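You operate a simulated robot arm through the tools that you are given. There is no shell and no other tool. Be economical: measure what you need, move in short steps, check, and stop when the job is done.

You are at the controls of a simulated robot arm. One attempt, no reset.

TASK
Put things in order on the yellow-edged bench top. At the end: the yellow tin stands on top of the cream tape rolls; the black pad stands where the yellow tin stood; the small green box stands where the red cup stood; the red cup is in the brown tray; whatever was shut is shut again. Leave all else as you found it, and nothing knocked over. Set down upright: red cup.
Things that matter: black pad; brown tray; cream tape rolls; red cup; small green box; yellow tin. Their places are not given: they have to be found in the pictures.

Only the result counts: the job must be done as asked and must still hold three seconds after the hand-in. Knocking over, shifting, dropping, spilling or breaking anything else fails it.

THE ROBOT
A 6-joint arm with a two-finger gripper, fixed in place. Base frame: the origin is at the foot of the arm, x ahead of it, y to its left, z up; the work surface is at about z = 0. Units: mm, rad, N and s.
With the tool pointing down near the work surface it reaches from about 180 to 480 mm from the base axis. Its first joint turns from -1.152 to 1.152 rad. Payload 1.76 kg.
The TCP is the grasp point between the finger pads, 29 mm short of the fingertips. In the tool frame z runs along the fingers and y along their closing line. The gripper opens to 82 mm. The gripper's body begins 58 mm behind the TCP.
Orientation is told as [roll, pitch, yaw] about the base's x, y, z axes, in that order, counted from this pose: with the fingers straight down and closing along the base's y, the tool's x points along the base's -x, its y along +y and its z along -z.

THE INTERFACE
- The arm moves only by the tool move_arm. Its argument "commands" is a list of rows, each a list of 3 entries, a list of its own where there are three numbers: the turn, a rotation vector about the base's x, y, z in rad, then the shift along the base's x, y, z in mm, then the gripper command, from -1 (shut) to 1 (fully open), values between in proportion. In form: [[[ax, ay, az], [dx, dy, dz], grip], ...]. A call has 1 to 12 rows; each row is the pose to reach, as a shift and turn from the pose commanded when the call began. A row lasts 0.2 s, in which the tool goes at most 50 mm and 0.15 rad; a call with a longer step from one row to the next is refused whole, and so is a gripper value outside its range. Where a pose cannot be reached the arm comes as near as it can. A force on the tool above 40 N (or 10 N above the force at the start of the call, whichever is more), or a blocked arm, ends the call early, and 0.2 s more pass. Each finger halts on what it meets, pressing with about 34 N; the grip force reading is that of the motor and also rises with nothing between the fingers. The clock runs only during rows and for 0.2 s after the last one: add rows that repeat a pose to give the fingers time. The reply holds the time, the measured pose of the TCP, the force on the tool along the base axes, the opening and the grip force, in the units named above and with some noise, with the torque about the TCP (base axes, N m) and any sound that the robot's microphone picked up.
- Cameras (640 x 400 px; columns grow to the right, rows downward): "scene" is fixed at [74.1, 358.1, 415.7]; the picture's right is [-0.51, -0.86, 0.00], its down [-0.55, 0.32, -0.77] and it looks along [0.67, -0.39, -0.63] (base axes); focal length 214 px, centre (320, 200). "wrist" rides on the gripper at [79, 4, -90] in the tool frame; the picture's right is [-0.05, 1.00, 0.00], its down [-0.71, -0.04, -0.71] and it looks along [-0.71, -0.04, 0.71] (tool axes); focal length 256 px, centre (320, 200).
- camera(camera): a new picture of that camera. The clock stands still meanwhile.
- point_at(camera, pixels): for up to 12 pixels [column, row] of the newest picture of that camera ("zoom" is the newest enlarged one), the place [x, y, z] in the base frame of the surface seen there, good to about 2 mm. The clock stands still meanwhile.
- enlarge(camera, box): a new picture of the part [left, top, right, bottom] of that camera's present view, enlarged. The clock stands still meanwhile.
- sign_off(): hands the job in; it is judged then, once.

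Work in short steps. Measure before you move; look again where a grasp or a placing could have gone wrong, and mend it. You have 80 turns and 38 pictures in all, those below and enlarged ones among them. Open the gripper and draw the arm clear of the work before you hand the job in, unless the task says otherwise; then end with one line.

The tools are called after "Request:" as a command line: name --argument value ..., lists and objects as JSON in quotes. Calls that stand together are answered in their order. move_arm: Moves the arm, as the interface text tells. Its arguments: {"type":"object","properties":{"commands":{"type":"array"}},"required":["commands"]} The other tools are called the same way: camera (camera) takes a picture; point_at (camera, pixels) gives the place of the surface under pixels of a picture; enlarge (camera, box) takes an enlarged picture of a part of a camera's view; sign_off () hands the job in.

At the start:

```text
clock: 0.0
ee_pos: [275.4, 28.0, 310.2]
tcp_rot: [0.002, 0.0, 0.0]
ft_force: [0.5, -0.3, -0.1]
torque: [0.0, 0.02, 0.04]
gripper_width: 82.0
grasp_force: 0.1
```

scene: 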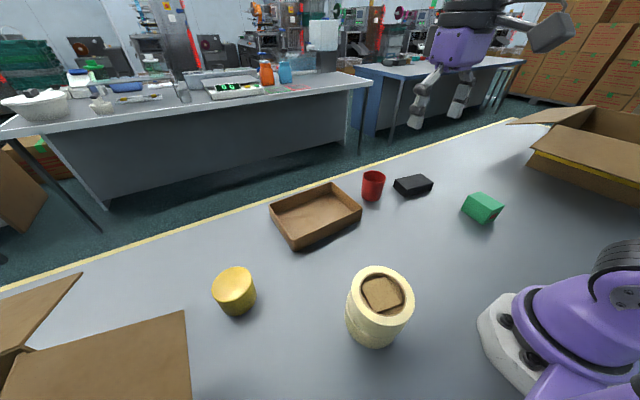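
wrist: 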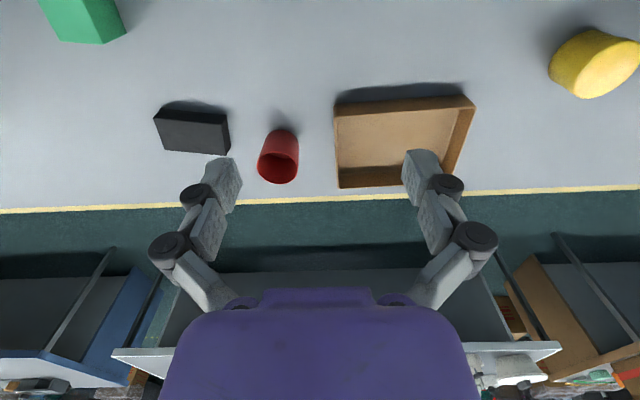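

The scene shows the yellow tin (235,290), tape rolls (380,305), tray (315,215), cup (373,185), pad (413,185) and green box (482,207). I'll enlarge that area and measure points.

Request:
enlarge --camera "scene" --box '[200, 150, 520, 350]'

Request:
point_at --camera "scene" --pixels '[[234, 278], [218, 285], [252, 282], [237, 313], [380, 293], [355, 285], [408, 300], [372, 345], [380, 270], [375, 315], [315, 222], [373, 175]]'

Request:
point_at --camera "wrist" --pixels '[[155, 118], [163, 150], [228, 155], [229, 115], [165, 103], [338, 105], [340, 185], [473, 100], [400, 140], [279, 150], [278, 168], [280, 135]]'

```text
2.00 times, centred on (360, 250) of scene
```

zoom: 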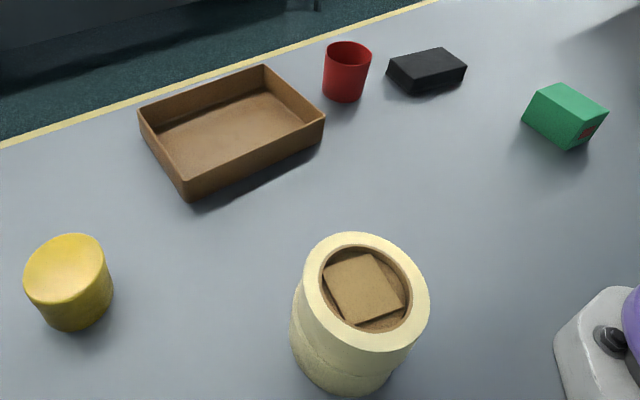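

```text
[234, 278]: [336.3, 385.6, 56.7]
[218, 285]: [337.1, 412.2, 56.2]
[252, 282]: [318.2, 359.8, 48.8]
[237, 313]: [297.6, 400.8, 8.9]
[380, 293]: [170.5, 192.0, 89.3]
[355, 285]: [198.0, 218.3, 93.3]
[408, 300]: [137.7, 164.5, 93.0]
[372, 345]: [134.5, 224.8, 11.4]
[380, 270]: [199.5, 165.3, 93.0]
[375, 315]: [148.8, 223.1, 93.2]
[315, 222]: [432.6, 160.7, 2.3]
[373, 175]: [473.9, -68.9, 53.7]
```

```text
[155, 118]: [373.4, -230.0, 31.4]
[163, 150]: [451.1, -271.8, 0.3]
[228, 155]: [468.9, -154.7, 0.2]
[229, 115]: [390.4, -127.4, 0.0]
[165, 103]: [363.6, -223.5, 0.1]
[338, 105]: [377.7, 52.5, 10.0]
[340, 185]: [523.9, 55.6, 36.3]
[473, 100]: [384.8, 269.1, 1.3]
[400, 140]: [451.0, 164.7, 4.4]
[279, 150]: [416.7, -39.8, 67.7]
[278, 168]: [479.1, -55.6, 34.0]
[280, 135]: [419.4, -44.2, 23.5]
```

Zoomed view is clear. I'll measure outline points on it: cup rim, pad, green box, then tray, tin and roll rims.

Request:
point_at --camera "zoom" --pixels '[[324, 53], [369, 56], [345, 70], [347, 43], [345, 98], [390, 71], [427, 81], [464, 67], [434, 50], [347, 57], [424, 92], [391, 85]]'

Request:
point_at --camera "zoom" --pixels '[[541, 92], [572, 118], [604, 113], [565, 86], [524, 121], [571, 147], [27, 278], [103, 255], [66, 237], [55, 299], [67, 328], [111, 296]]'

Request:
point_at --camera "zoom" --pixels '[[301, 282], [426, 300], [358, 235], [370, 350], [298, 340], [330, 268], [372, 256], [402, 300], [350, 320], [140, 112], [186, 183], [324, 118]]'

Request:
point_at --camera "zoom" --pixels '[[265, 67], [190, 196], [180, 150], [160, 128], [265, 95], [300, 120], [200, 165], [230, 130], [324, 340], [328, 245], [410, 265], [400, 335]]'

```text
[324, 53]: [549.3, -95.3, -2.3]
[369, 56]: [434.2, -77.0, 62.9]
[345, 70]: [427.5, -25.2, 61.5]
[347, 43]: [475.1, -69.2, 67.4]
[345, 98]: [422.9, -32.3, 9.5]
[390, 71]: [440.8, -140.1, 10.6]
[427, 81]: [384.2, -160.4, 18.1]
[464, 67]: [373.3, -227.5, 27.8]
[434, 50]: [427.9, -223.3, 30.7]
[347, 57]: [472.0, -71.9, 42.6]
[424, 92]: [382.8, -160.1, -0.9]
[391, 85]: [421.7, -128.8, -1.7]
```

```text
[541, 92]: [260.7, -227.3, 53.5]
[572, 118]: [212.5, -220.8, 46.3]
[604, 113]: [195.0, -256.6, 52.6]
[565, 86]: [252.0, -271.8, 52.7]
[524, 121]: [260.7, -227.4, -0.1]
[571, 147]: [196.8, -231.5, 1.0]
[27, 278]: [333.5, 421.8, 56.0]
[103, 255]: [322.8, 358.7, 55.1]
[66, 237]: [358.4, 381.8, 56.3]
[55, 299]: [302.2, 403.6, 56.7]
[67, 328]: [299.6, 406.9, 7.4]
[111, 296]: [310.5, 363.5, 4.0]
```

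```text
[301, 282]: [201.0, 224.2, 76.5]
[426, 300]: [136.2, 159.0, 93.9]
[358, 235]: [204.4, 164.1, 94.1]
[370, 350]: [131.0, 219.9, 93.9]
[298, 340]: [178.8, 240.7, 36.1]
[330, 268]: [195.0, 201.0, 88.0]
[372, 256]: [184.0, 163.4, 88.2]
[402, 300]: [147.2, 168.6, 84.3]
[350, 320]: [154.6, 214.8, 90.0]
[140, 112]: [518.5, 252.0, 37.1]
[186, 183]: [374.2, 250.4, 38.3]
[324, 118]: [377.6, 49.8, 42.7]
```

```text
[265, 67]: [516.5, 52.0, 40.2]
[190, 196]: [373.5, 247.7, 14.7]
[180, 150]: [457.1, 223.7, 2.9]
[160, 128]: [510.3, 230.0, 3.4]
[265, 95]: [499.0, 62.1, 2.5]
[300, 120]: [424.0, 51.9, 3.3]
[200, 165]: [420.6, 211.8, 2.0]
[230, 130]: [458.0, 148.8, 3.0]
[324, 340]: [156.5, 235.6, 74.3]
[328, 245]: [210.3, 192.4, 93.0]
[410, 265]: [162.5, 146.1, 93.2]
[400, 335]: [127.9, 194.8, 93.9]
```

Tape rolls are centred about (168,193), rim z 94; tin about (329,391), d~62; tray floor x 374–518, y 50–250. I move to the right-hand side for a better look at cup, pad and box.

Request:
move_arm --commands '[[[0, 0, 0], [-19, -40, -10], 1], [[0, 0, 0], [-38, -80, -20], 1], [[0, 0, 0], [-56, -120, -30], 1], [[0, 0, 0], [-75, -158, -40], 1], [[0, 0, 0], [-75, -158, -40], 1]]'

Request:
camera --camera "wrist"

```text
clock: 1.2
ee_pos: [199.8, -130.9, 272.0]
tcp_rot: [0.0, -0.001, -0.001]
ft_force: [-0.6, 0.7, -1.1]
torque: [-0.02, 0.01, -0.02]
gripper_width: 82.1
grasp_force: 0.1
```

```text
34 pictures are left
```

wrist: 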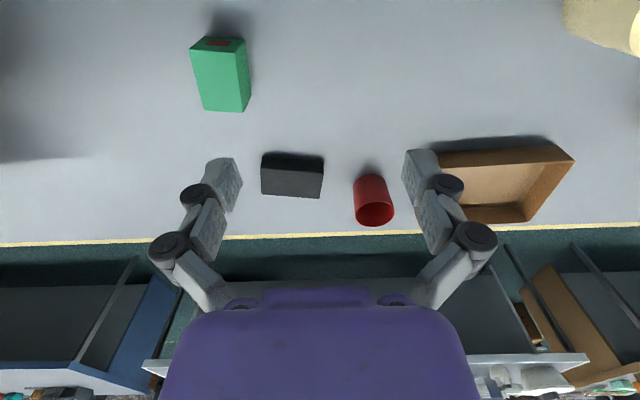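

Green box (220,75), pad (292,175), cup (373,200). Enlarging that region for precise corner measurement.

Request:
enlarge --camera "wrist" --box '[150, 30, 470, 230]'

```text
2.00 times, centred on (310, 130) of wrist
```

zoom: 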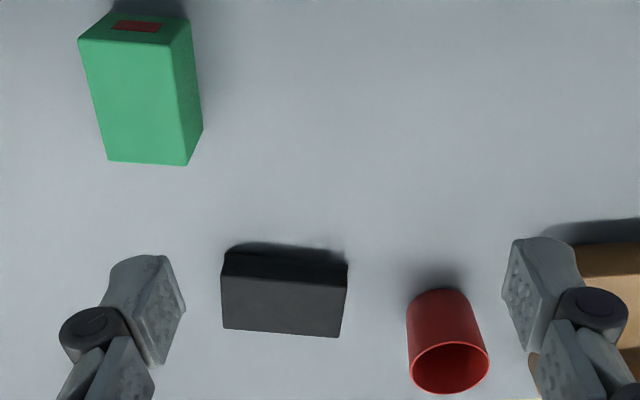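

Measuring corners on this zoom.

Request:
point_at --camera "zoom" --pixels '[[83, 44], [178, 48], [185, 160], [111, 157], [113, 18], [190, 22], [200, 130], [225, 281], [344, 290], [336, 333], [227, 325], [230, 253]]'

Request:
point_at --camera "zoom" --pixels '[[410, 362], [486, 362], [447, 344], [447, 391], [447, 375], [447, 350], [410, 304], [470, 304], [437, 291], [440, 320], [343, 268], [283, 305]]'

```text
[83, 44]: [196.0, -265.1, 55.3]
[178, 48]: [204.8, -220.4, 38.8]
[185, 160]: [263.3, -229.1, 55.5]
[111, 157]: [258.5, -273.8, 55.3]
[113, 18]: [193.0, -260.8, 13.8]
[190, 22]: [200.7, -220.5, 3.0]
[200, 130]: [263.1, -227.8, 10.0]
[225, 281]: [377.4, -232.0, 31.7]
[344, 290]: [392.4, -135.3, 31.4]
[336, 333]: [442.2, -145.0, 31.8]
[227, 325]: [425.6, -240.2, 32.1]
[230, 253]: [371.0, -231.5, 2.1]
```

```text
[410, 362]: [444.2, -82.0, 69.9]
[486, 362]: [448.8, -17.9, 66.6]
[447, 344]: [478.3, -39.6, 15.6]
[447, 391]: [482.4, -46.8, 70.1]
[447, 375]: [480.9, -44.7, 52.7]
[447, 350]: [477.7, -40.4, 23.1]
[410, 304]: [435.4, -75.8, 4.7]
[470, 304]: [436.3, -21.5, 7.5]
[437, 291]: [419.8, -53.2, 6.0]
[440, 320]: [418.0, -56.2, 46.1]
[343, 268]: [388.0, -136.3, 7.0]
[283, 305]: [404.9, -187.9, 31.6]
```

Measured: green box centre (230,-247) top 55, yaw ≈ -0.11; pad centre (409,-188), 98×50×32, yaw ≈ -0.16; cup centre (450,-50), rim d≈64, z 69. Now move above the cup.

Request:
move_arm --commands '[[[0, 0, 0], [31, 10, -19], 1], [[0, 0, 0], [62, 20, -38], 1], [[0, 0, 0], [93, 30, -57], 1], [[0, 0, 0], [124, 40, -76], 1], [[0, 0, 0], [155, 50, -95], 1], [[0, 0, 0], [187, 60, -114], 1], [[0, 0, 0], [218, 70, -133], 1], [[0, 0, 0], [249, 80, -150], 1], [[0, 0, 0], [249, 80, -150], 1]]'

Request:
camera --camera "scene"

```text
clock: 3.2
ee_pos: [449.0, -51.2, 120.7]
tcp_rot: [0.002, -0.003, -0.002]
ft_force: [0.0, 0.1, -1.1]
torque: [-0.01, -0.04, 0.03]
gripper_width: 81.6
grasp_force: 0.0
```

```text
32 pictures are left
```

scene: 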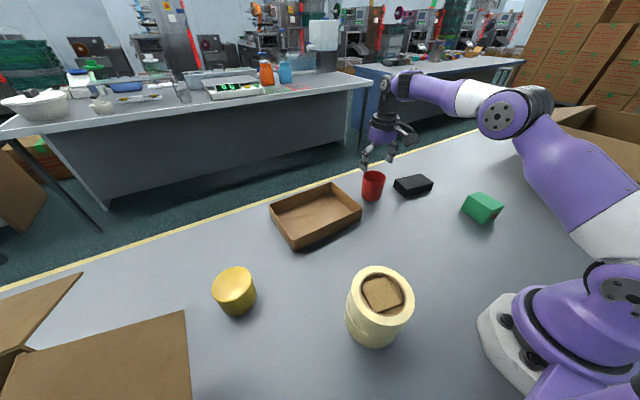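

Gripper is squarely over the cup. Descend to z≈44 and close.

Request:
move_arm --commands '[[[0, 0, 0], [1, 0, -30], 1], [[0, 0, 0], [1, 0, -60], 1], [[0, 0, 0], [1, 0, -76], 1], [[0, 0, 0], [1, 0, -76], 1], [[0, 0, 0], [1, 0, -76], 0.3], [[0, 0, 0], [1, 0, -76], 0.2], [[0, 0, 0], [1, 0, -76], 0.2]]'

```text
clock: 4.8
ee_pos: [449.8, -49.5, 47.2]
tcp_rot: [0.0, -0.003, 0.0]
ft_force: [-0.5, -0.6, 10.1]
torque: [-0.14, 0.11, -0.01]
gripper_width: 63.6
grasp_force: 33.8
```

Gripped at 63.6 mm. Lift and go over to the tray at about (440,130).

Request:
move_arm --commands '[[[0, 0, 0], [0, 0, 20], 0.2], [[0, 0, 0], [0, 0, 50], 0.2], [[0, 0, 0], [0, 0, 80], 0.2], [[0, 0, 0], [-3, 30, 80], 0.2], [[0, 0, 0], [-6, 75, 80], 0.2], [[0, 0, 0], [-9, 120, 80], 0.2], [[0, 0, 0], [-15, 160, 80], 0.2], [[0, 0, 0], [-20, 185, 80], 0.2], [[0, 0, 0], [-20, 185, 80], 0.2]]'

Request:
camera --camera "scene"

```text
clock: 6.8
ee_pos: [428.4, 136.4, 124.5]
tcp_rot: [0.002, -0.001, 0.0]
ft_force: [-0.2, 0.6, -1.2]
torque: [0.0, 0.01, 0.0]
gripper_width: 63.8
grasp_force: 33.6
```

```text
31 pictures are left
```

scene: 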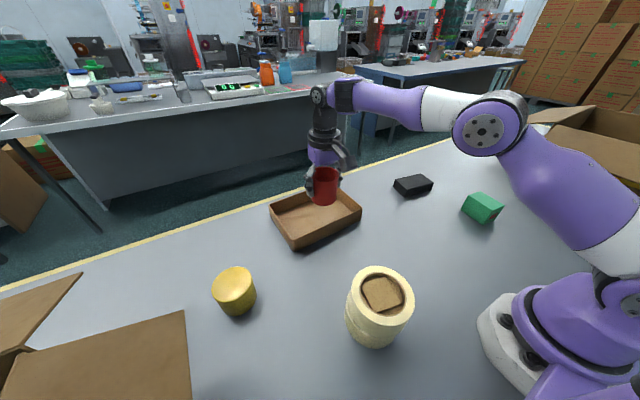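

Cup is held upright over the tray. Lower until contact, slowly at the end.

Request:
move_arm --commands '[[[0, 0, 0], [0, 0, -30], 0.2], [[0, 0, 0], [0, 0, -55], 0.2], [[0, 0, 0], [0, 0, -66], 0.2], [[0, 0, 0], [0, 0, -70], 0.2], [[0, 0, 0], [0, 0, -73], 0.2], [[0, 0, 0], [0, 0, -73], 0.2]]'

```text
clock: 8.2
ee_pos: [428.5, 135.0, 52.5]
tcp_rot: [0.001, -0.001, -0.002]
ft_force: [0.9, -0.5, -0.7]
torque: [0.0, -0.02, 0.0]
gripper_width: 63.9
grasp_force: 34.1
```

No contact force yet at z 52.5; step down a little more.

Request:
move_arm --commands '[[[0, 0, 0], [0, 0, -2], 0.2], [[0, 0, 0], [0, 0, -2], 0.2]]'

```text
clock: 8.8
ee_pos: [430.2, 135.0, 50.3]
tcp_rot: [0.001, -0.004, 0.0]
ft_force: [-0.8, -1.6, -1.3]
torque: [0.01, -0.01, 0.0]
gripper_width: 63.8
grasp_force: 34.1
```

Request:
move_arm --commands '[[[0, 0, 0], [0, 0, -1.5], 0.2], [[0, 0, 0], [0, 0, -3], 0.2], [[0, 0, 0], [0, 0, -3], 0.2]]'

Request:
enlarge --camera "scene" --box '[250, 150, 410, 250]'

```text
clock: 9.6
ee_pos: [430.8, 135.4, 48.5]
tcp_rot: [0.002, -0.005, 0.0]
ft_force: [0.8, -0.9, 18.8]
torque: [-0.07, -0.07, 0.09]
gripper_width: 63.9
grasp_force: 34.2
```

```text
4.00 times, centred on (330, 200) of scene
```

zoom: 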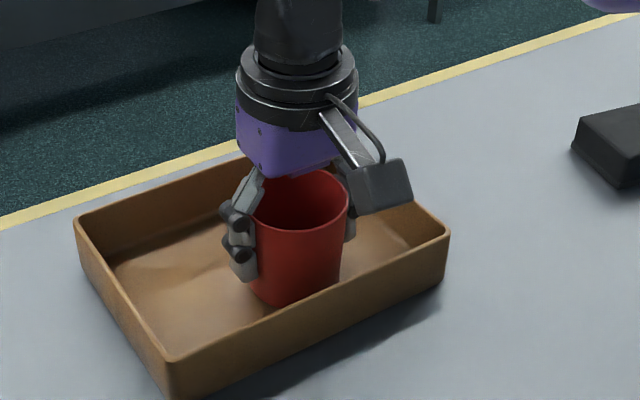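

Contact force 18.8 N: cup is on the tray floor, upright. Open and rise straight up.

Request:
move_arm --commands '[[[0, 0, 0], [0, 0, 1], 0.7], [[0, 0, 0], [0, 0, 1], 1], [[0, 0, 0], [0, 0, 1], 1], [[0, 0, 0], [0, 0, 30], 1], [[0, 0, 0], [0, 0, 70], 1], [[0, 0, 0], [0, 0, 110], 1], [[0, 0, 0], [-30, -38, 110], 1], [[0, 0, 0], [-60, -76, 110], 1], [[0, 0, 0], [-90, -114, 110], 1], [[0, 0, 0], [-90, -114, 110], 1]]'

Request:
camera --camera "scene"

```text
clock: 11.8
ee_pos: [340.9, 21.7, 159.1]
tcp_rot: [0.001, -0.002, 0.0]
ft_force: [0.2, -0.5, 0.1]
torque: [0.0, 0.0, 0.0]
gripper_width: 82.1
grasp_force: 0.1
```

```text
29 pictures are left
```

scene: 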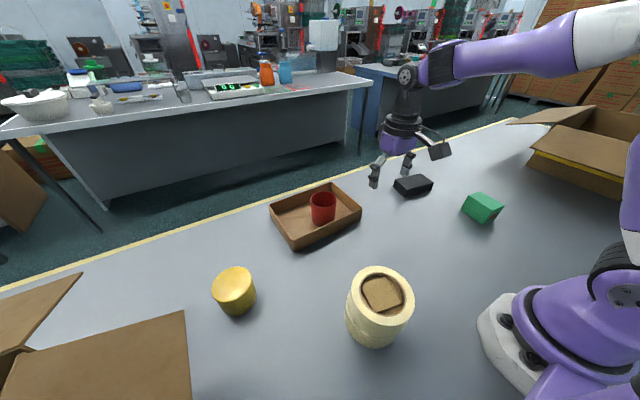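

Cup stands in the tray. Next move above the green box at (230,-247), turning -0.11 about z.

Request:
move_arm --commands '[[[0, 0, -0.02], [-14, -34, 0], 1], [[0, 0, -0.04], [-28, -68, 0], 1], [[0, 0, -0.05], [-42, -102, 0], 1], [[0, 0, -0.06], [-56, -136, 0], 1], [[0, 0, -0.08], [-70, -170, 0], 1], [[0, 0, -0.1], [-84, -204, 0], 1], [[0, 0, -0.11], [-98, -238, -10], 1], [[0, 0, -0.11], [-111, -269, -30], 1], [[0, 0, -0.11], [-111, -269, -40], 1], [[0, 0, -0.11], [-111, -269, -40], 1]]'

Request:
camera --camera "wrist"

```text
clock: 14.0
ee_pos: [228.8, -246.8, 118.0]
tcp_rot: [0.002, -0.003, -0.11]
ft_force: [0.8, 0.5, -0.6]
torque: [0.02, 0.03, 0.04]
gripper_width: 81.9
grasp_force: 0.1
```

```text
28 pictures are left
```

wrist: 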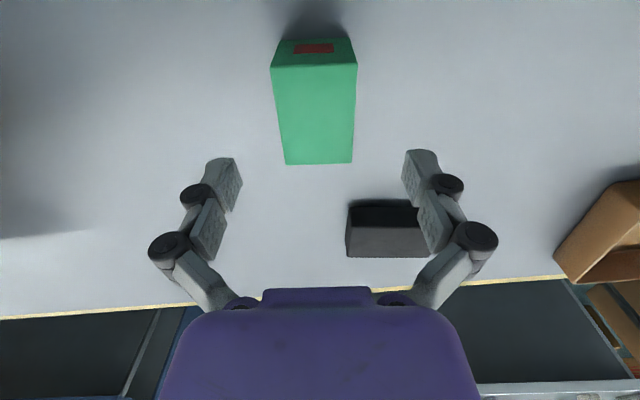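

Box edges (272..355 cols) are centred between the fingers (321). Descend to z≈36 and close.

Request:
move_arm --commands '[[[0, 0, 0], [1, 0, -40], 1], [[0, 0, 0], [1, 0, -70], 1], [[0, 0, 0], [1, 0, -82], 1], [[0, 0, 0], [1, 0, -82], 1], [[0, 0, 0], [1, 0, -82], 0.3], [[0, 0, 0], [1, 0, -82], -0.1], [[0, 0, 0], [1, 0, -82], -0.1], [[0, 0, 0], [1, 0, -82], -0.1]]'

```text
clock: 15.8
ee_pos: [229.4, -247.7, 36.3]
tcp_rot: [-0.001, -0.001, -0.11]
ft_force: [0.5, -1.8, 5.5]
torque: [-0.03, -0.04, -0.03]
gripper_width: 49.2
grasp_force: 34.2
```

Gripped at 49.2 mm. Lift 80 and carry to the cup's old place (450,-50).

Request:
move_arm --commands '[[[0, 0, 0], [0, 0, 40], -0.1], [[0, 0, 0], [0, 0, 80], -0.1], [[0, 0, 0.02], [32, 28, 80], -0.1], [[0, 0, 0.04], [64, 57, 80], -0.1], [[0, 0, 0.06], [95, 85, 80], -0.1], [[0, 0, 0.08], [127, 113, 80], -0.1], [[0, 0, 0.1], [158, 142, 80], -0.1], [[0, 0, 0.11], [190, 170, 80], -0.1], [[0, 0, 0.11], [221, 198, 80], -0.1], [[0, 0, 0.11], [221, 198, 80], -0.1]]'

```text
clock: 18.0
ee_pos: [449.8, -49.9, 115.3]
tcp_rot: [0.001, 0.0, 0.001]
ft_force: [-0.4, -0.2, -1.3]
torque: [0.01, 0.01, 0.03]
gripper_width: 49.4
grasp_force: 34.0
```

Over the place. Lower to the bench, finishing gently.

Request:
move_arm --commands '[[[0, 0, 0], [0, 0, -40], -0.1], [[0, 0, 0], [0, 0, -70], -0.1], [[0, 0, 0], [0, 0, -76], -0.1], [[0, 0, 0], [0, 0, -78.5], -0.1], [[0, 0, 0], [0, 0, -80], -0.1], [[0, 0, 0], [0, 0, -80], -0.1]]'

```text
clock: 19.4
ee_pos: [450.5, -50.6, 35.5]
tcp_rot: [0.0, -0.002, -0.001]
ft_force: [-2.1, 1.0, 8.0]
torque: [-0.01, 0.05, -0.01]
gripper_width: 49.4
grasp_force: 34.5
```

Contact at 8 N; release and rise, then draw back toward the middle.

Request:
move_arm --commands '[[[0, 0, 0], [0, 0, 0.5], 0.5], [[0, 0, 0], [0, 0, 0.5], 1], [[0, 0, 0], [0, 0, 0.5], 1], [[0, 0, 0], [0, 0, 40], 1], [[0, 0, 0], [0, 0, 80], 1], [[0, 0, 0], [-20, 10, 120], 1], [[0, 0, 0.1], [-60, 30, 140], 1], [[0, 0, 0.24], [-100, 50, 160], 1], [[0, 0, 0.38], [-140, 70, 160], 1], [[0, 0, 0.52], [-170, 100, 160], 1], [[0, 0, 0.66], [-190, 140, 160], 1], [[0, 0, 0.66], [-190, 140, 160], 1]]'

Request:
camera --camera "wrist"

Request:
camera --camera "scene"

```text
clock: 22.0
ee_pos: [260.5, 90.6, 195.7]
tcp_rot: [0.003, -0.002, 0.662]
ft_force: [0.2, -0.5, 0.0]
torque: [-0.01, 0.0, 0.01]
gripper_width: 82.1
grasp_force: 0.1
```

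```text
27 pictures are left
```

wrist: 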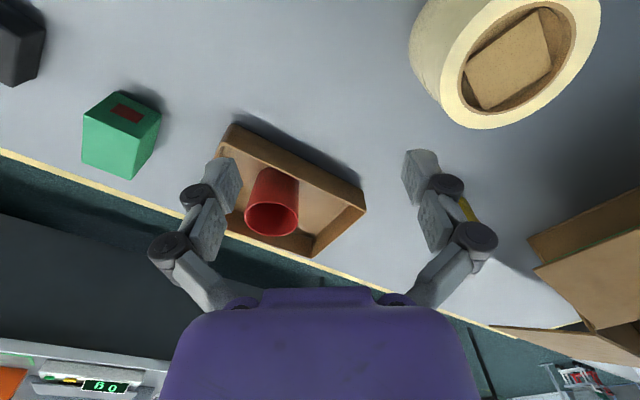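

```text
26 pictures are left
```

scene: 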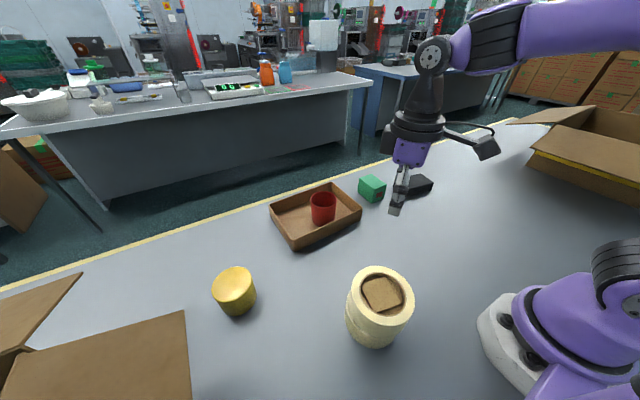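

The green box stands properly. I look closer at the roll top (505,60) in the wrist view to see whether the tin will rest on the rim.

Request:
enlarge --camera "wrist" --box '[400, 0, 624, 140]'

```text
2.86 times, centred on (512, 70) of wrist
```

zoom: 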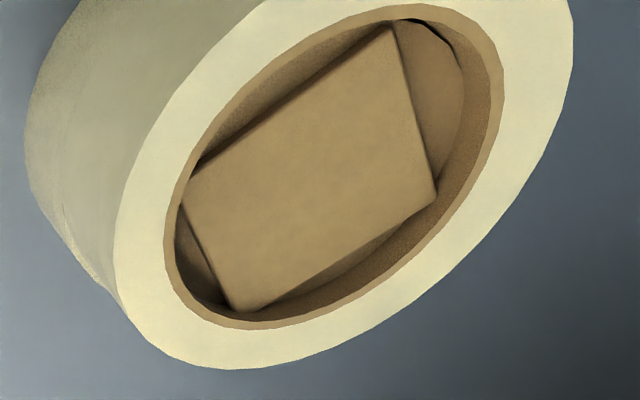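

Request:
point_at --camera "zoom" --pixels '[[390, 30], [433, 195], [240, 305], [187, 205], [310, 165], [445, 90], [165, 250], [499, 90], [250, 328], [116, 260], [567, 100], [240, 366]]'

Request:
point_at --camera "zoom" --pixels '[[185, 180], [495, 130], [400, 260], [270, 70], [160, 240], [505, 80], [350, 290], [205, 265], [300, 300], [420, 80], [150, 340], [480, 230]]'

```text
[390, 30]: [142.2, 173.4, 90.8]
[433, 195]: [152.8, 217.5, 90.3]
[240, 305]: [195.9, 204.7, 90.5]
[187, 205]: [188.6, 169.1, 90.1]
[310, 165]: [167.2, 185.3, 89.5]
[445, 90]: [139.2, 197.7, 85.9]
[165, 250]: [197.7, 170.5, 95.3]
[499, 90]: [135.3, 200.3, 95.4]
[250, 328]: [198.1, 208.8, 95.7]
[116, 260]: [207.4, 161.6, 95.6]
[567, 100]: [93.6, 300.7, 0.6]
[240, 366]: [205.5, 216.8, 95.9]
```

```text
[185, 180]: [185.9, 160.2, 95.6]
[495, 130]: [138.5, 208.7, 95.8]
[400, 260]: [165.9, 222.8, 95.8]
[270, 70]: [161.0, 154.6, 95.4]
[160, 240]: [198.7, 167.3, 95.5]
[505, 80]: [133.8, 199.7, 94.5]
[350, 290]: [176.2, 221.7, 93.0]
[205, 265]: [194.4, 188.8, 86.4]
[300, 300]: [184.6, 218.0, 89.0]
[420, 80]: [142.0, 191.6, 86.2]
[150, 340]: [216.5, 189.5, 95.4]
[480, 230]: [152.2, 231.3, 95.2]
```

The hole shows a flat brown filler at z≈90 just below the rim (95), hole ⌀≈66–70, centre ≈(168,191). Before going to the tin I check the nearby open-carton flaps at (80,275), (185,312) and re-measure the tin.

Request:
point_at --camera "scene" --pixels '[[78, 278], [184, 315], [187, 385], [100, 340], [40, 300]]'

Request:
enlarge --camera "scene" --box '[195, 255, 275, 325]'

Request:
move_arm --commands '[[[0, 0, 0.05], [0, 40, 10], 1], [[0, 0, 0.1], [-5, 80, 20], 1], [[0, 0, 0.16], [-10, 120, 20], 1], [[0, 0, 0.21], [-10, 160, 20], 1], [[0, 0, 0.21], [-10, 160, 20], 1]]'

```text
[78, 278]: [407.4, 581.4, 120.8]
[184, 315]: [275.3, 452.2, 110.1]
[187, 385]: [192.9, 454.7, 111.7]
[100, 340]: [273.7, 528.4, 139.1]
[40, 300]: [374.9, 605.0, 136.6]
```

```text
5.71 times, centred on (235, 290) of scene
```

zoom: 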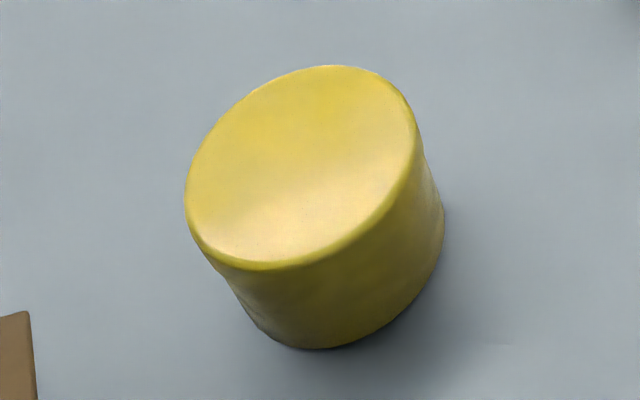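

```text
clock: 23.2
ee_pos: [251.1, 251.9, 214.9]
tcp_rot: [0.002, -0.002, 0.872]
ft_force: [0.2, 0.3, 0.3]
torque: [-0.03, -0.02, 0.02]
gripper_width: 81.9
grasp_force: 0.1
```

Flap corner is at (275,452,110): ≥30 mm clear of the fingers at the tin. Measure tin outline on this zoom.

Request:
point_at --camera "zoom" --pixels '[[190, 190], [411, 140], [340, 69], [262, 265], [300, 165], [440, 220], [318, 345], [240, 300], [350, 300], [410, 230], [225, 110], [380, 220]]'

Request:
camera --camera "wrist"

```text
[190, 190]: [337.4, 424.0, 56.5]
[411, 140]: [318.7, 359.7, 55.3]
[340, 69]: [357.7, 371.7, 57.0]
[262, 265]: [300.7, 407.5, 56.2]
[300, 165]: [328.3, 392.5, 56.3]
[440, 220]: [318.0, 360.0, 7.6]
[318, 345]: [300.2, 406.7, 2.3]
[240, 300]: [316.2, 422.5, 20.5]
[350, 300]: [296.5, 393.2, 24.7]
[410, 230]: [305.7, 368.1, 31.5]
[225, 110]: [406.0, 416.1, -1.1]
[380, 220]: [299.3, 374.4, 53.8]
```

```text
23 pictures are left
```

wrist: 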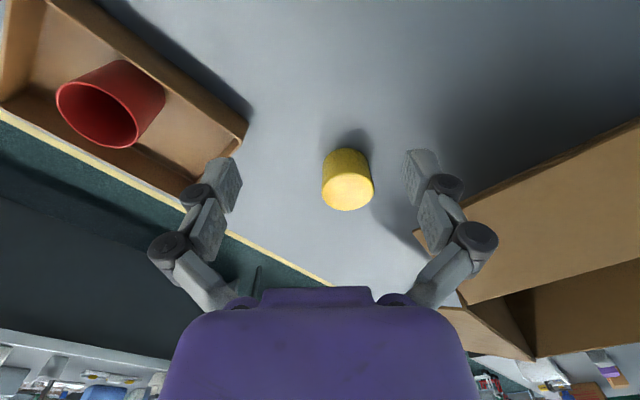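

Tin centre (329,391), ⌀≈67, top 56. Now move above it while tilting the tool 0.35 rad outward (closing line stays tangential).

Request:
move_arm --commands '[[[0.09, -0.075, 0], [15, 28, -10], 1], [[0.18, -0.15, 0], [30, 56, -25], 1], [[0.268, -0.225, 0], [45, 80, -40], 1], [[0.268, -0.225, 0], [60, 107, -60], 1], [[0.268, -0.225, 0], [78, 139, -85], 1], [[0.268, -0.225, 0], [78, 139, -85], 1], [[0.268, -0.225, 0], [78, 139, -85], 1]]'

Request:
camera --camera "wrist"

Request:
camera --camera "scene"

```text
clock: 24.8
ee_pos: [327.7, 389.5, 130.0]
tcp_rot: [0.002, -0.351, 0.869]
ft_force: [0.6, 0.0, 0.1]
torque: [0.0, 0.0, 0.02]
gripper_width: 81.8
grasp_force: 0.1
```

```text
22 pictures are left
```

wrist: 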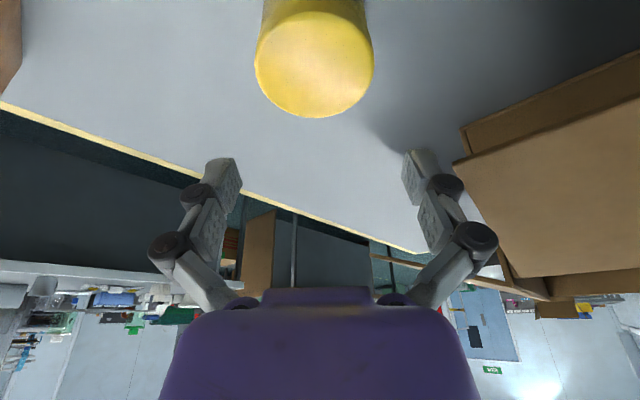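

```text
21 pictures are left
```

scene: 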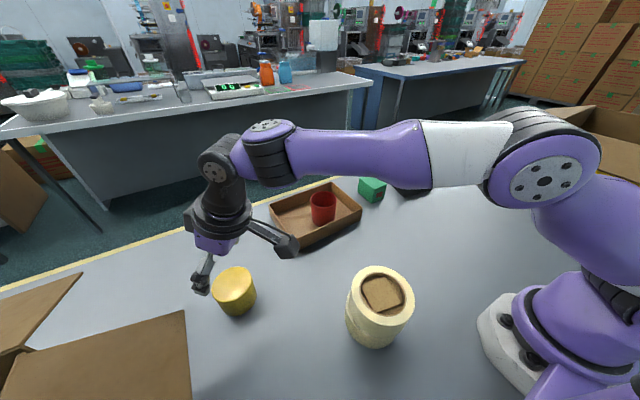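

Pose reached; the tin (cols 256–374, centre 315) is centred between the fingers. Descend vertically to z≈40, holding open.

Request:
move_arm --commands '[[[0, 0, 0], [1, 1, -30], 1], [[0, 0, 0], [1, 1, -60], 1], [[0, 0, 0], [1, 1, -80], 1], [[0, 0, 0], [1, 1, -90], 1], [[0, 0, 0], [1, 1, -90], 1]]'

```text
clock: 26.0
ee_pos: [328.8, 390.2, 39.9]
tcp_rot: [0.0, -0.351, 0.871]
ft_force: [-0.1, 0.0, 0.0]
torque: [-0.01, -0.04, -0.02]
gripper_width: 81.8
grasp_force: 0.0
```

No contact on the way down. Close on the tin.

Request:
move_arm --commands '[[[0, 0, 0], [0, 0, 0], 0.6], [[0, 0, 0], [0, 0, 0], 0.35], [[0, 0, 0], [0, 0, 0], 0.3], [[0, 0, 0], [0, 0, 0], 0.3]]'

```text
clock: 27.0
ee_pos: [329.5, 391.3, 41.7]
tcp_rot: [0.001, -0.352, 0.869]
ft_force: [-1.7, -2.3, 5.8]
torque: [-0.16, 0.04, -0.08]
gripper_width: 68.4
grasp_force: 33.7
```

Tin gripped, ⌀68.4, TCP ≈41 above its bottom. Lift straight up, and re-measure the roll centre in an enlarged scene view.

Request:
move_arm --commands '[[[0, 0, 0], [0, 0, 20], 0.3], [[0, 0, 0], [0, 0, 60], 0.3], [[0, 0, 0], [0, 0, 100], 0.3], [[0, 0, 0], [0, 0, 120], 0.3], [[0, 0, 0], [0, 0, 120], 0.3]]'

Request:
enlarge --camera "scene" --box '[330, 255, 430, 355]'

```text
clock: 28.2
ee_pos: [329.0, 390.2, 160.6]
tcp_rot: [0.003, -0.351, 0.869]
ft_force: [0.5, 0.1, -1.9]
torque: [0.0, 0.05, 0.0]
gripper_width: 68.0
grasp_force: 34.0
```

```text
4.00 times, centred on (380, 305) of scene
```

zoom: 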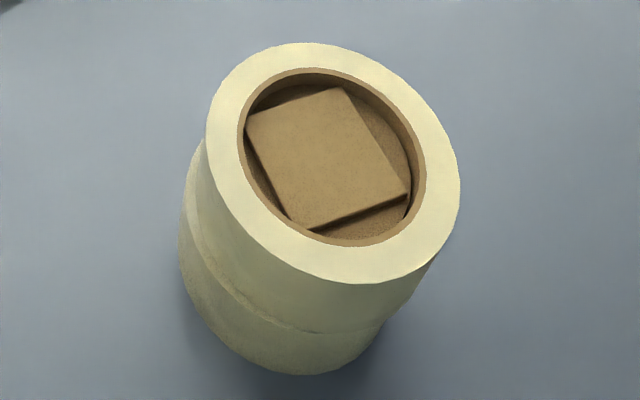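

Measuring the outer rim and inner edge all round on this zoom.

Request:
point_at --camera "zoom" --pixels '[[210, 130], [455, 190], [305, 47], [370, 279], [240, 72], [440, 240], [405, 90], [260, 228]]'

Request:
point_at --camera "zoom" --pixels '[[239, 130], [424, 185], [305, 69], [358, 244], [252, 90], [412, 222], [385, 105], [282, 210], [242, 130], [417, 185], [305, 74], [358, 238]]'

```text
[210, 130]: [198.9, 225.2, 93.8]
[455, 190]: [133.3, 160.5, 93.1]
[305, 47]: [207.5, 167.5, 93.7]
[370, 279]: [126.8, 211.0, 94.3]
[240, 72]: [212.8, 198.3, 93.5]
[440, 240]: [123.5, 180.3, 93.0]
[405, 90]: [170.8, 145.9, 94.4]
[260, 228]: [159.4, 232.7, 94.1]
```

```text
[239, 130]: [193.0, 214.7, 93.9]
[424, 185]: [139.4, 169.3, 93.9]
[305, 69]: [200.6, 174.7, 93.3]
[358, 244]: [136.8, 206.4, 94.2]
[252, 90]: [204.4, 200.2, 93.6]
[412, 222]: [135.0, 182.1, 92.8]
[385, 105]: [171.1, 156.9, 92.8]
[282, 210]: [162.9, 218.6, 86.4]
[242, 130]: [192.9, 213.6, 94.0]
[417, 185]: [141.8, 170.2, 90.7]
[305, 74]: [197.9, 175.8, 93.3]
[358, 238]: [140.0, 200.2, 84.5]
```

Roll centre ≈(167.5,191), outer ⌀≈92, core ⌀≈67, so the ⌀68 tin will rest on the rim at z≈94. Carry the tin there at height.

Request:
move_arm --commands '[[[0, 0, 0], [-27, -33, 10], 0.3], [[0, 0, 0], [-54, -66, 15], 0.3], [[0, 0, 0], [-81, -100, 15], 0.3], [[0, 0, 0], [-108, -133, 15], 0.3], [[0, 0, 0], [-135, -167, 15], 0.3], [[0, 0, 0], [-150, -185, 15], 0.3], [[0, 0, 0], [-161.5, -200, 10], 0.3], [[0, 0, 0], [-161.5, -200, 5], 0.3], [[0, 0, 0], [-161.5, -200, 5], 0.3]]'

Request:
enlarge --camera "scene" --box '[300, 200, 460, 360]'

```text
clock: 30.2
ee_pos: [168.5, 190.5, 166.2]
tcp_rot: [0.002, -0.351, 0.871]
ft_force: [-0.1, -1.2, -2.4]
torque: [-0.01, -0.03, 0.01]
gripper_width: 68.2
grasp_force: 33.8
```

```text
2.50 times, centred on (380, 280) of scene
```

zoom: 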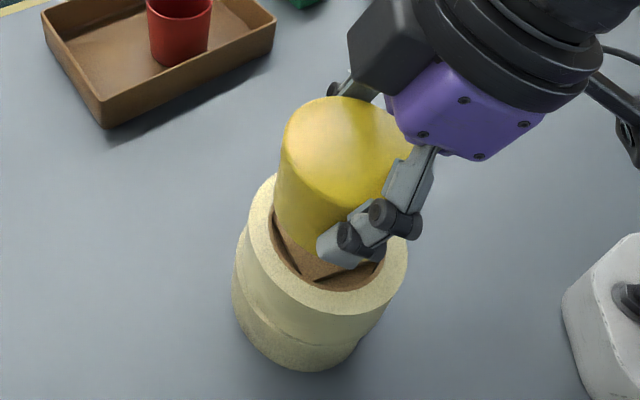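

Reached (168,190.5); tin bottom ≈125. Lower in decreasing steps to the rim.

Request:
move_arm --commands '[[[0, 0, 0], [-0.5, 0, -15], 0.3], [[0, 0, 0], [-0.5, 0, -24], 0.3], [[0, 0, 0], [-0.5, 0, -27], 0.3], [[0, 0, 0], [-0.5, 0, -29], 0.3], [[0, 0, 0], [-0.5, 0, -29], 0.3]]'

```text
clock: 31.4
ee_pos: [167.3, 190.5, 136.9]
tcp_rot: [0.002, -0.35, 0.871]
ft_force: [0.7, 0.1, -2.9]
torque: [0.02, 0.03, -0.02]
gripper_width: 68.2
grasp_force: 33.8
```

Request:
move_arm --commands '[[[0, 0, 0], [0, 0, -1.5], 0.3], [[0, 0, 0], [0, 0, -2.5], 0.3], [[0, 0, 0], [0, 0, -2.5], 0.3]]'

```text
clock: 32.2
ee_pos: [169.1, 190.8, 134.0]
tcp_rot: [0.001, -0.356, 0.868]
ft_force: [2.4, 2.5, 21.1]
torque: [0.14, -0.18, -0.16]
gripper_width: 68.7
grasp_force: 34.1
```

Contact (21 N) at bottom z≈94, i.e. on the rim. Ease off slightly, open, rise vertically.

Request:
move_arm --commands '[[[0, 0, 0], [0, 0, 1], 0.3], [[0, 0, 0], [0, 0, 1], 0.75], [[0, 0, 0], [0, 0, 1], 1], [[0, 0, 0], [0, 0, 1], 1], [[0, 0, 0], [0, 0, 20], 1], [[0, 0, 0], [0, 0, 50], 1], [[0, 0, 0], [0, 0, 90], 1], [[0, 0, 0], [0, 0, 90], 1]]'

Request:
enlarge --camera "scene" --box '[300, 200, 460, 360]'

```text
clock: 34.0
ee_pos: [168.2, 190.2, 224.0]
tcp_rot: [0.002, -0.351, 0.87]
ft_force: [-0.7, 0.6, 0.0]
torque: [0.02, -0.02, -0.04]
gripper_width: 82.1
grasp_force: 0.0
```

```text
2.50 times, centred on (380, 280) of scene
```

zoom: 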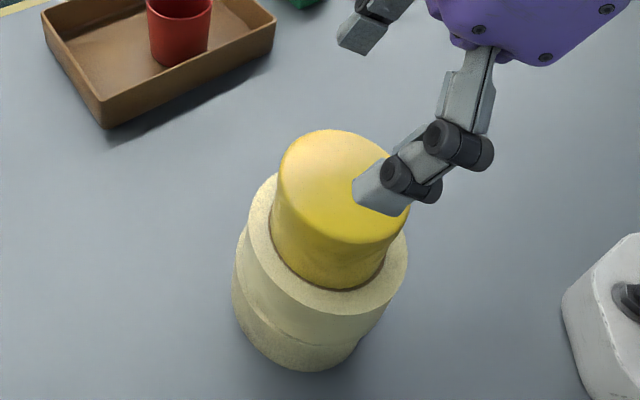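

The tin stands level on the rolls. Now remove the tilt while moving off toward the pad.

Request:
move_arm --commands '[[[-0.09, 0.075, 0], [0, 0, 20], 1], [[-0.18, 0.15, 0], [20, -20, 20], 1], [[-0.268, 0.225, 0], [45, -45, 20], 1], [[-0.268, 0.225, 0], [75, -70, 20], 1], [[-0.268, 0.225, 0], [105, -95, 20], 1]]'

Request:
move_arm --commands '[[[0, 0, -0.14], [7, -20, 0], 1], [[0, 0, -0.28], [14, -40, 0], 1], [[0, 0, -0.42], [21, -60, 0], 1], [[0, 0, -0.56], [28, -80, 0], 1], [[0, 0, -0.7], [35, -100, 0], 1], [[0, 0, -0.84], [42, -120, 0], 1], [[0, 0, -0.98], [49, -140, 0], 1], [[0, 0, -1.12], [56, -160, 0], 1], [[0, 0, -1.26], [63, -180, 0], 1], [[0, 0, -1.3], [70, -200, 0], 1], [[0, 0, -1.3], [70, -200, 0], 1]]'

```text
clock: 35.2
ee_pos: [273.1, 95.2, 245.2]
tcp_rot: [0.002, 0.0, 0.872]
ft_force: [-0.7, 0.6, 1.0]
torque: [0.01, 0.02, -0.02]
gripper_width: 82.0
grasp_force: 0.0
```

```text
clock: 37.6
ee_pos: [344.1, -105.1, 244.0]
tcp_rot: [0.0, -0.003, -0.43]
ft_force: [0.3, 0.1, 0.1]
torque: [0.0, -0.02, -0.01]
gripper_width: 81.9
grasp_force: 0.0
```

Untilted; yaw -0.43 now. Continue to above the pad (409,-188), yaw to -1.73.

Request:
move_arm --commands '[[[0, 0, -0.14], [8, -10, -10], 1], [[0, 0, -0.28], [16, -20, -20], 1], [[0, 0, -0.42], [24, -30, -30], 1], [[0, 0, -0.56], [32, -40, -40], 1], [[0, 0, -0.7], [40, -50, -50], 1], [[0, 0, -0.84], [48, -60, -60], 1], [[0, 0, -0.98], [56, -70, -70], 1], [[0, 0, -1.12], [65, -83, -80], 1], [[0, 0, -1.26], [65, -83, -100], 1], [[0, 0, -1.3], [65, -83, -114], 1], [[0, 0, -1.3], [65, -83, -114], 1]]'

Request:
camera --camera "wrist"

Request:
camera --camera "scene"

```text
clock: 40.0
ee_pos: [407.1, -187.3, 128.8]
tcp_rot: [0.002, -0.001, -1.732]
ft_force: [0.9, 0.3, -0.8]
torque: [0.0, 0.01, -0.01]
gripper_width: 82.0
grasp_force: 0.1
```

```text
17 pictures are left
```

wrist: 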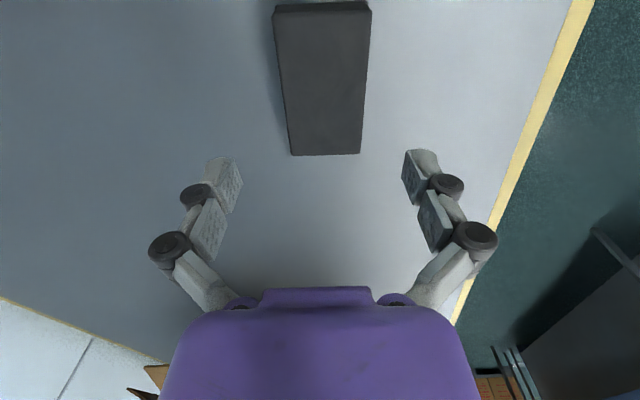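

```text
16 pictures are left
```

scene: 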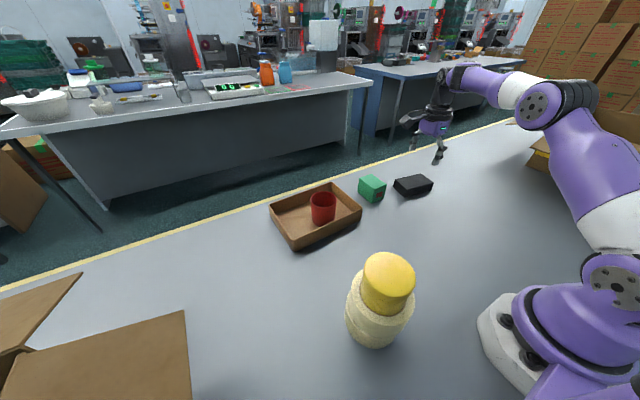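

Pad (cols 290–361, far edge row 154) is parallel to the fingers. Check its corners from here.

Request:
point_at --camera "wrist" --pixels '[[294, 151], [358, 151], [278, 15], [368, 12], [325, 85]]'

```text
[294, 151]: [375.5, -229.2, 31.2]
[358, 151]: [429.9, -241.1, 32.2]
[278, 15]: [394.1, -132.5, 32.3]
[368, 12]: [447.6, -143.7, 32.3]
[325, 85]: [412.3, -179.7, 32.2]
```

Pad centre (412,-187), its axis about -0.2 rad. Fine-turn -0.04, then tilt 0.28 rad along the pad's length while descending part way.

Request:
move_arm --commands '[[[0, 0, -0.04], [4.5, 0.5, -10], 1], [[0, 0, -0.04], [4.5, 0.5, -10], 1]]'

Request:
move_arm --commands '[[[-0.137, 0.028, 0], [0, 0, -15], 1], [[-0.274, 0.0555, 0], [0, 0, -40], 1], [[-0.274, 0.0555, 0], [0, 0, -40], 1], [[-0.274, 0.0555, 0], [0, 0, -40], 1]]'

Request:
camera --camera "scene"

```text
clock: 40.6
ee_pos: [411.9, -187.4, 119.4]
tcp_rot: [0.002, -0.001, -1.77]
ft_force: [0.0, -0.2, 0.1]
torque: [-0.02, 0.0, 0.0]
gripper_width: 81.9
grasp_force: 0.0
```

```text
clock: 41.6
ee_pos: [411.5, -188.2, 79.9]
tcp_rot: [0.002, -0.281, -1.77]
ft_force: [-0.6, -0.5, 1.0]
torque: [-0.01, 0.01, -0.01]
gripper_width: 82.0
grasp_force: 0.1
```

```text
15 pictures are left
```

scene: 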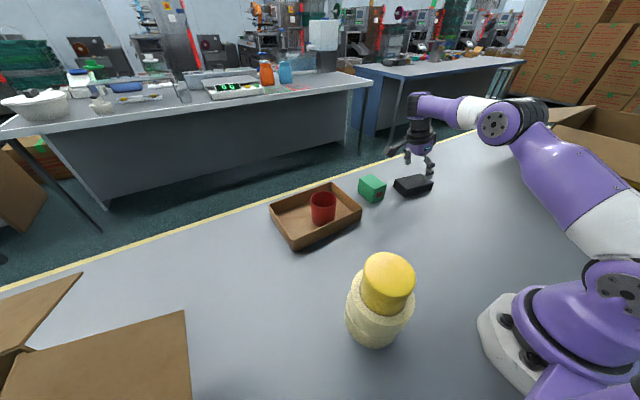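

Straddling the pad; camera bracket well above the green box. Descend to z≈34.5 and then close.

Request:
move_arm --commands '[[[0, 0, 0], [0.5, 1, -25], 1], [[0, 0, 0], [0.5, 1, -40], 1], [[0, 0, 0], [0.5, 1, -45.5], 1], [[0, 0, 0], [0.5, 1, -45.5], 1], [[0, 0, 0], [0.5, 1, -45.5], 0.4], [[0, 0, 0], [0.5, 1, -45.5], 0.1], [[0, 0, 0], [0.5, 1, -45.5], 0.0], [[0, 0, 0], [0.5, 1, -45.5], 0.0]]'

```text
clock: 43.4
ee_pos: [412.2, -186.1, 35.0]
tcp_rot: [0.002, -0.28, -1.77]
ft_force: [-1.2, 1.4, 9.0]
torque: [0.09, 0.18, -0.01]
gripper_width: 60.9
grasp_force: 34.1
```

Gripped (60.9 mm). Lift 120 and swing round the base keeping the tilt, turning the yaw along.

Request:
move_arm --commands '[[[0, 0, 0], [0, 0, 40], 0], [[0, 0, 0], [0, 0, 80], 0], [[0, 0, 0], [0, 0, 120], 0], [[0, 0, 0.147], [1, 34, 120], 0], [[0, 0, 0.294], [11, 64, 120], 0], [[0, 0, 0.441], [18.5, 95, 120], 0], [[0, 0, 0.588], [24, 126, 120], 0], [[0, 0, 0.735], [27, 158, 120], 0], [[0, 0, 0.882], [28, 189.5, 120], 0], [[0, 0, 1.029], [26.6, 221, 120], 0], [[0, 0, 1.176], [23, 252.6, 120], 0], [[0, 0, 1.323], [17, 283.7, 120], 0]]'

Request:
camera --camera "scene"

```text
clock: 46.0
ee_pos: [428.6, 97.2, 154.9]
tcp_rot: [0.0, -0.281, -0.444]
ft_force: [0.2, -0.1, -0.5]
torque: [-0.02, 0.0, 0.01]
gripper_width: 60.6
grasp_force: 33.7
out of reach, approached as far as the arm can: row 2, 3, 4, 5
```

```text
14 pictures are left
```

scene: 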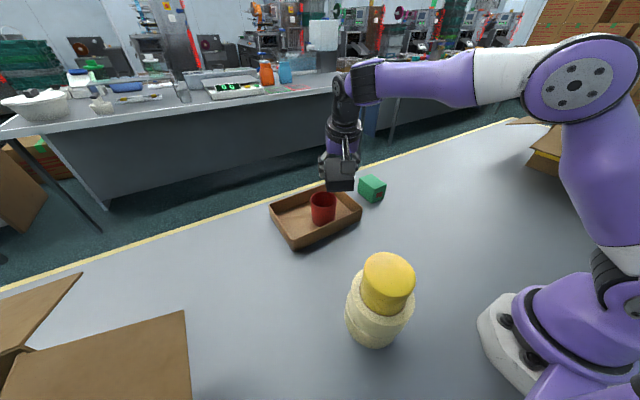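

Some rows were approximated but the pose now is as commanded, width 60.6 still. Continue the swing to azimuth 0.87.

Request:
move_arm --commands '[[[0, 0, 0.146], [-8, 30.7, 0], 0], [[0, 0, 0.293], [-18.5, 60.3, 0], 0], [[0, 0, 0.44], [-31, 89.7, 0], 0], [[0, 0, 0.586], [-45.4, 117.8, 0], 0], [[0, 0, 0.732], [-62, 144.9, 0], 0], [[0, 0, 0.879], [-80.4, 170.7, 0], 0], [[0, 0, 1.025], [-100.5, 195, 0], 0], [[0, 0, 1.172], [-122.4, 217.9, 0], 0], [[0, 0, 1.315], [-145.5, 238.8, 0], 0], [[0, 0, 1.315], [-145.5, 238.8, 0], 0]]'

Request:
camera --camera "scene"

Request:
camera --camera "wrist"

```text
clock: 48.2
ee_pos: [284.0, 336.8, 155.9]
tcp_rot: [0.001, -0.281, 0.871]
ft_force: [0.1, 0.2, 0.1]
torque: [0.0, 0.0, -0.01]
gripper_width: 60.4
grasp_force: 34.0
```

```text
13 pictures are left
```

scene: 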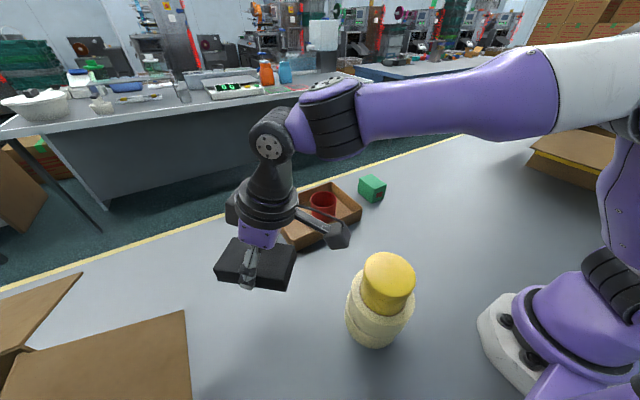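

```text
12 pictures are left
```

wrist: 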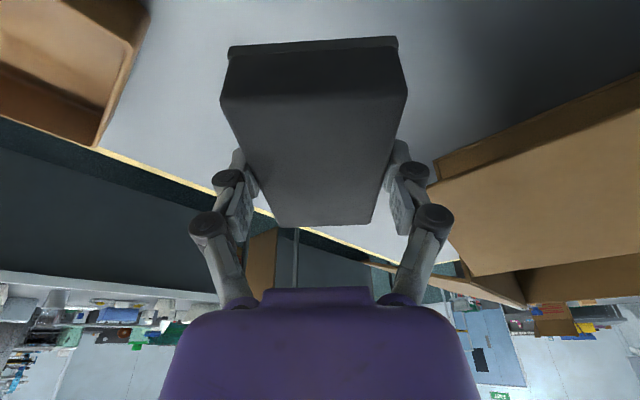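

Pad is held; check that it is level and where its centre lies.

Request:
point_at --camera "wrist" --pixels '[[228, 106], [402, 102], [280, 220], [368, 219], [318, 160], [236, 60], [390, 55]]'

```text
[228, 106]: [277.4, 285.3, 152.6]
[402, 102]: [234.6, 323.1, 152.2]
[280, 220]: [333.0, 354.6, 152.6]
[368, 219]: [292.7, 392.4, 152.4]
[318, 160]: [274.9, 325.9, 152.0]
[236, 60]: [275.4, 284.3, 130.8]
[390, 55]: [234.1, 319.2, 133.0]
```

Pad is level, centre (284.4,339). Move out over the tin's old place (329,391) while lowering to bottom ≈25.

Request:
move_arm --commands '[[[0, 0, 0], [0, 0, -40], 0], [[0, 0, 0], [10, 12, -65], 0], [[0, 0, 0], [25, 29, -80], 0], [[0, 0, 0], [40, 47, -90], 0], [[0, 0, 0], [44.6, 52, -95], 0], [[0, 0, 0], [44.6, 52, -95], 0], [[0, 0, 0], [44.6, 52, -95], 0]]'

Request:
camera --camera "scene"

```text
clock: 49.8
ee_pos: [330.0, 389.0, 60.4]
tcp_rot: [0.0, -0.28, 0.87]
ft_force: [-0.7, 0.1, 0.1]
torque: [0.02, -0.03, 0.02]
gripper_width: 60.6
grasp_force: 33.6
```

```text
11 pictures are left
```

scene: 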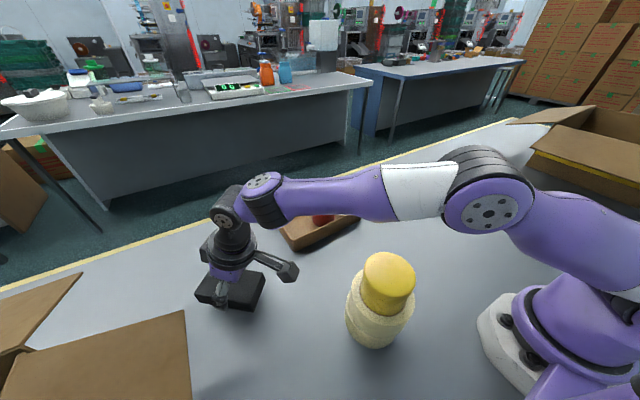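

Pose reached. Lower the last ≈25 mm gently.

Request:
move_arm --commands '[[[0, 0, 0], [-0.5, 0, -14], 0], [[0, 0, 0], [-0.5, 0, -20], 0], [[0, 0, 0], [-0.5, 0, -23], 0], [[0, 0, 0], [-0.5, 0, -24.5], 0], [[0, 0, 0], [-0.5, 0, -24.5], 0]]'

```text
clock: 51.0
ee_pos: [328.7, 388.8, 35.3]
tcp_rot: [-0.001, -0.281, 0.869]
ft_force: [-0.1, -0.3, 0.2]
torque: [0.0, -0.02, -0.02]
gripper_width: 60.7
grasp_force: 34.0
```

Request:
move_arm --commands '[[[0, 0, 0], [0, 0, -1.2], 0], [[0, 0, 0], [0, 0, -2.2], 0], [[0, 0, 0], [0, 0, -2.2], 0]]'

```text
clock: 51.8
ee_pos: [329.2, 389.5, 34.0]
tcp_rot: [0.001, -0.286, 0.87]
ft_force: [-5.8, -6.2, 22.6]
torque: [-0.36, 0.3, 0.03]
gripper_width: 60.8
grasp_force: 34.2
```

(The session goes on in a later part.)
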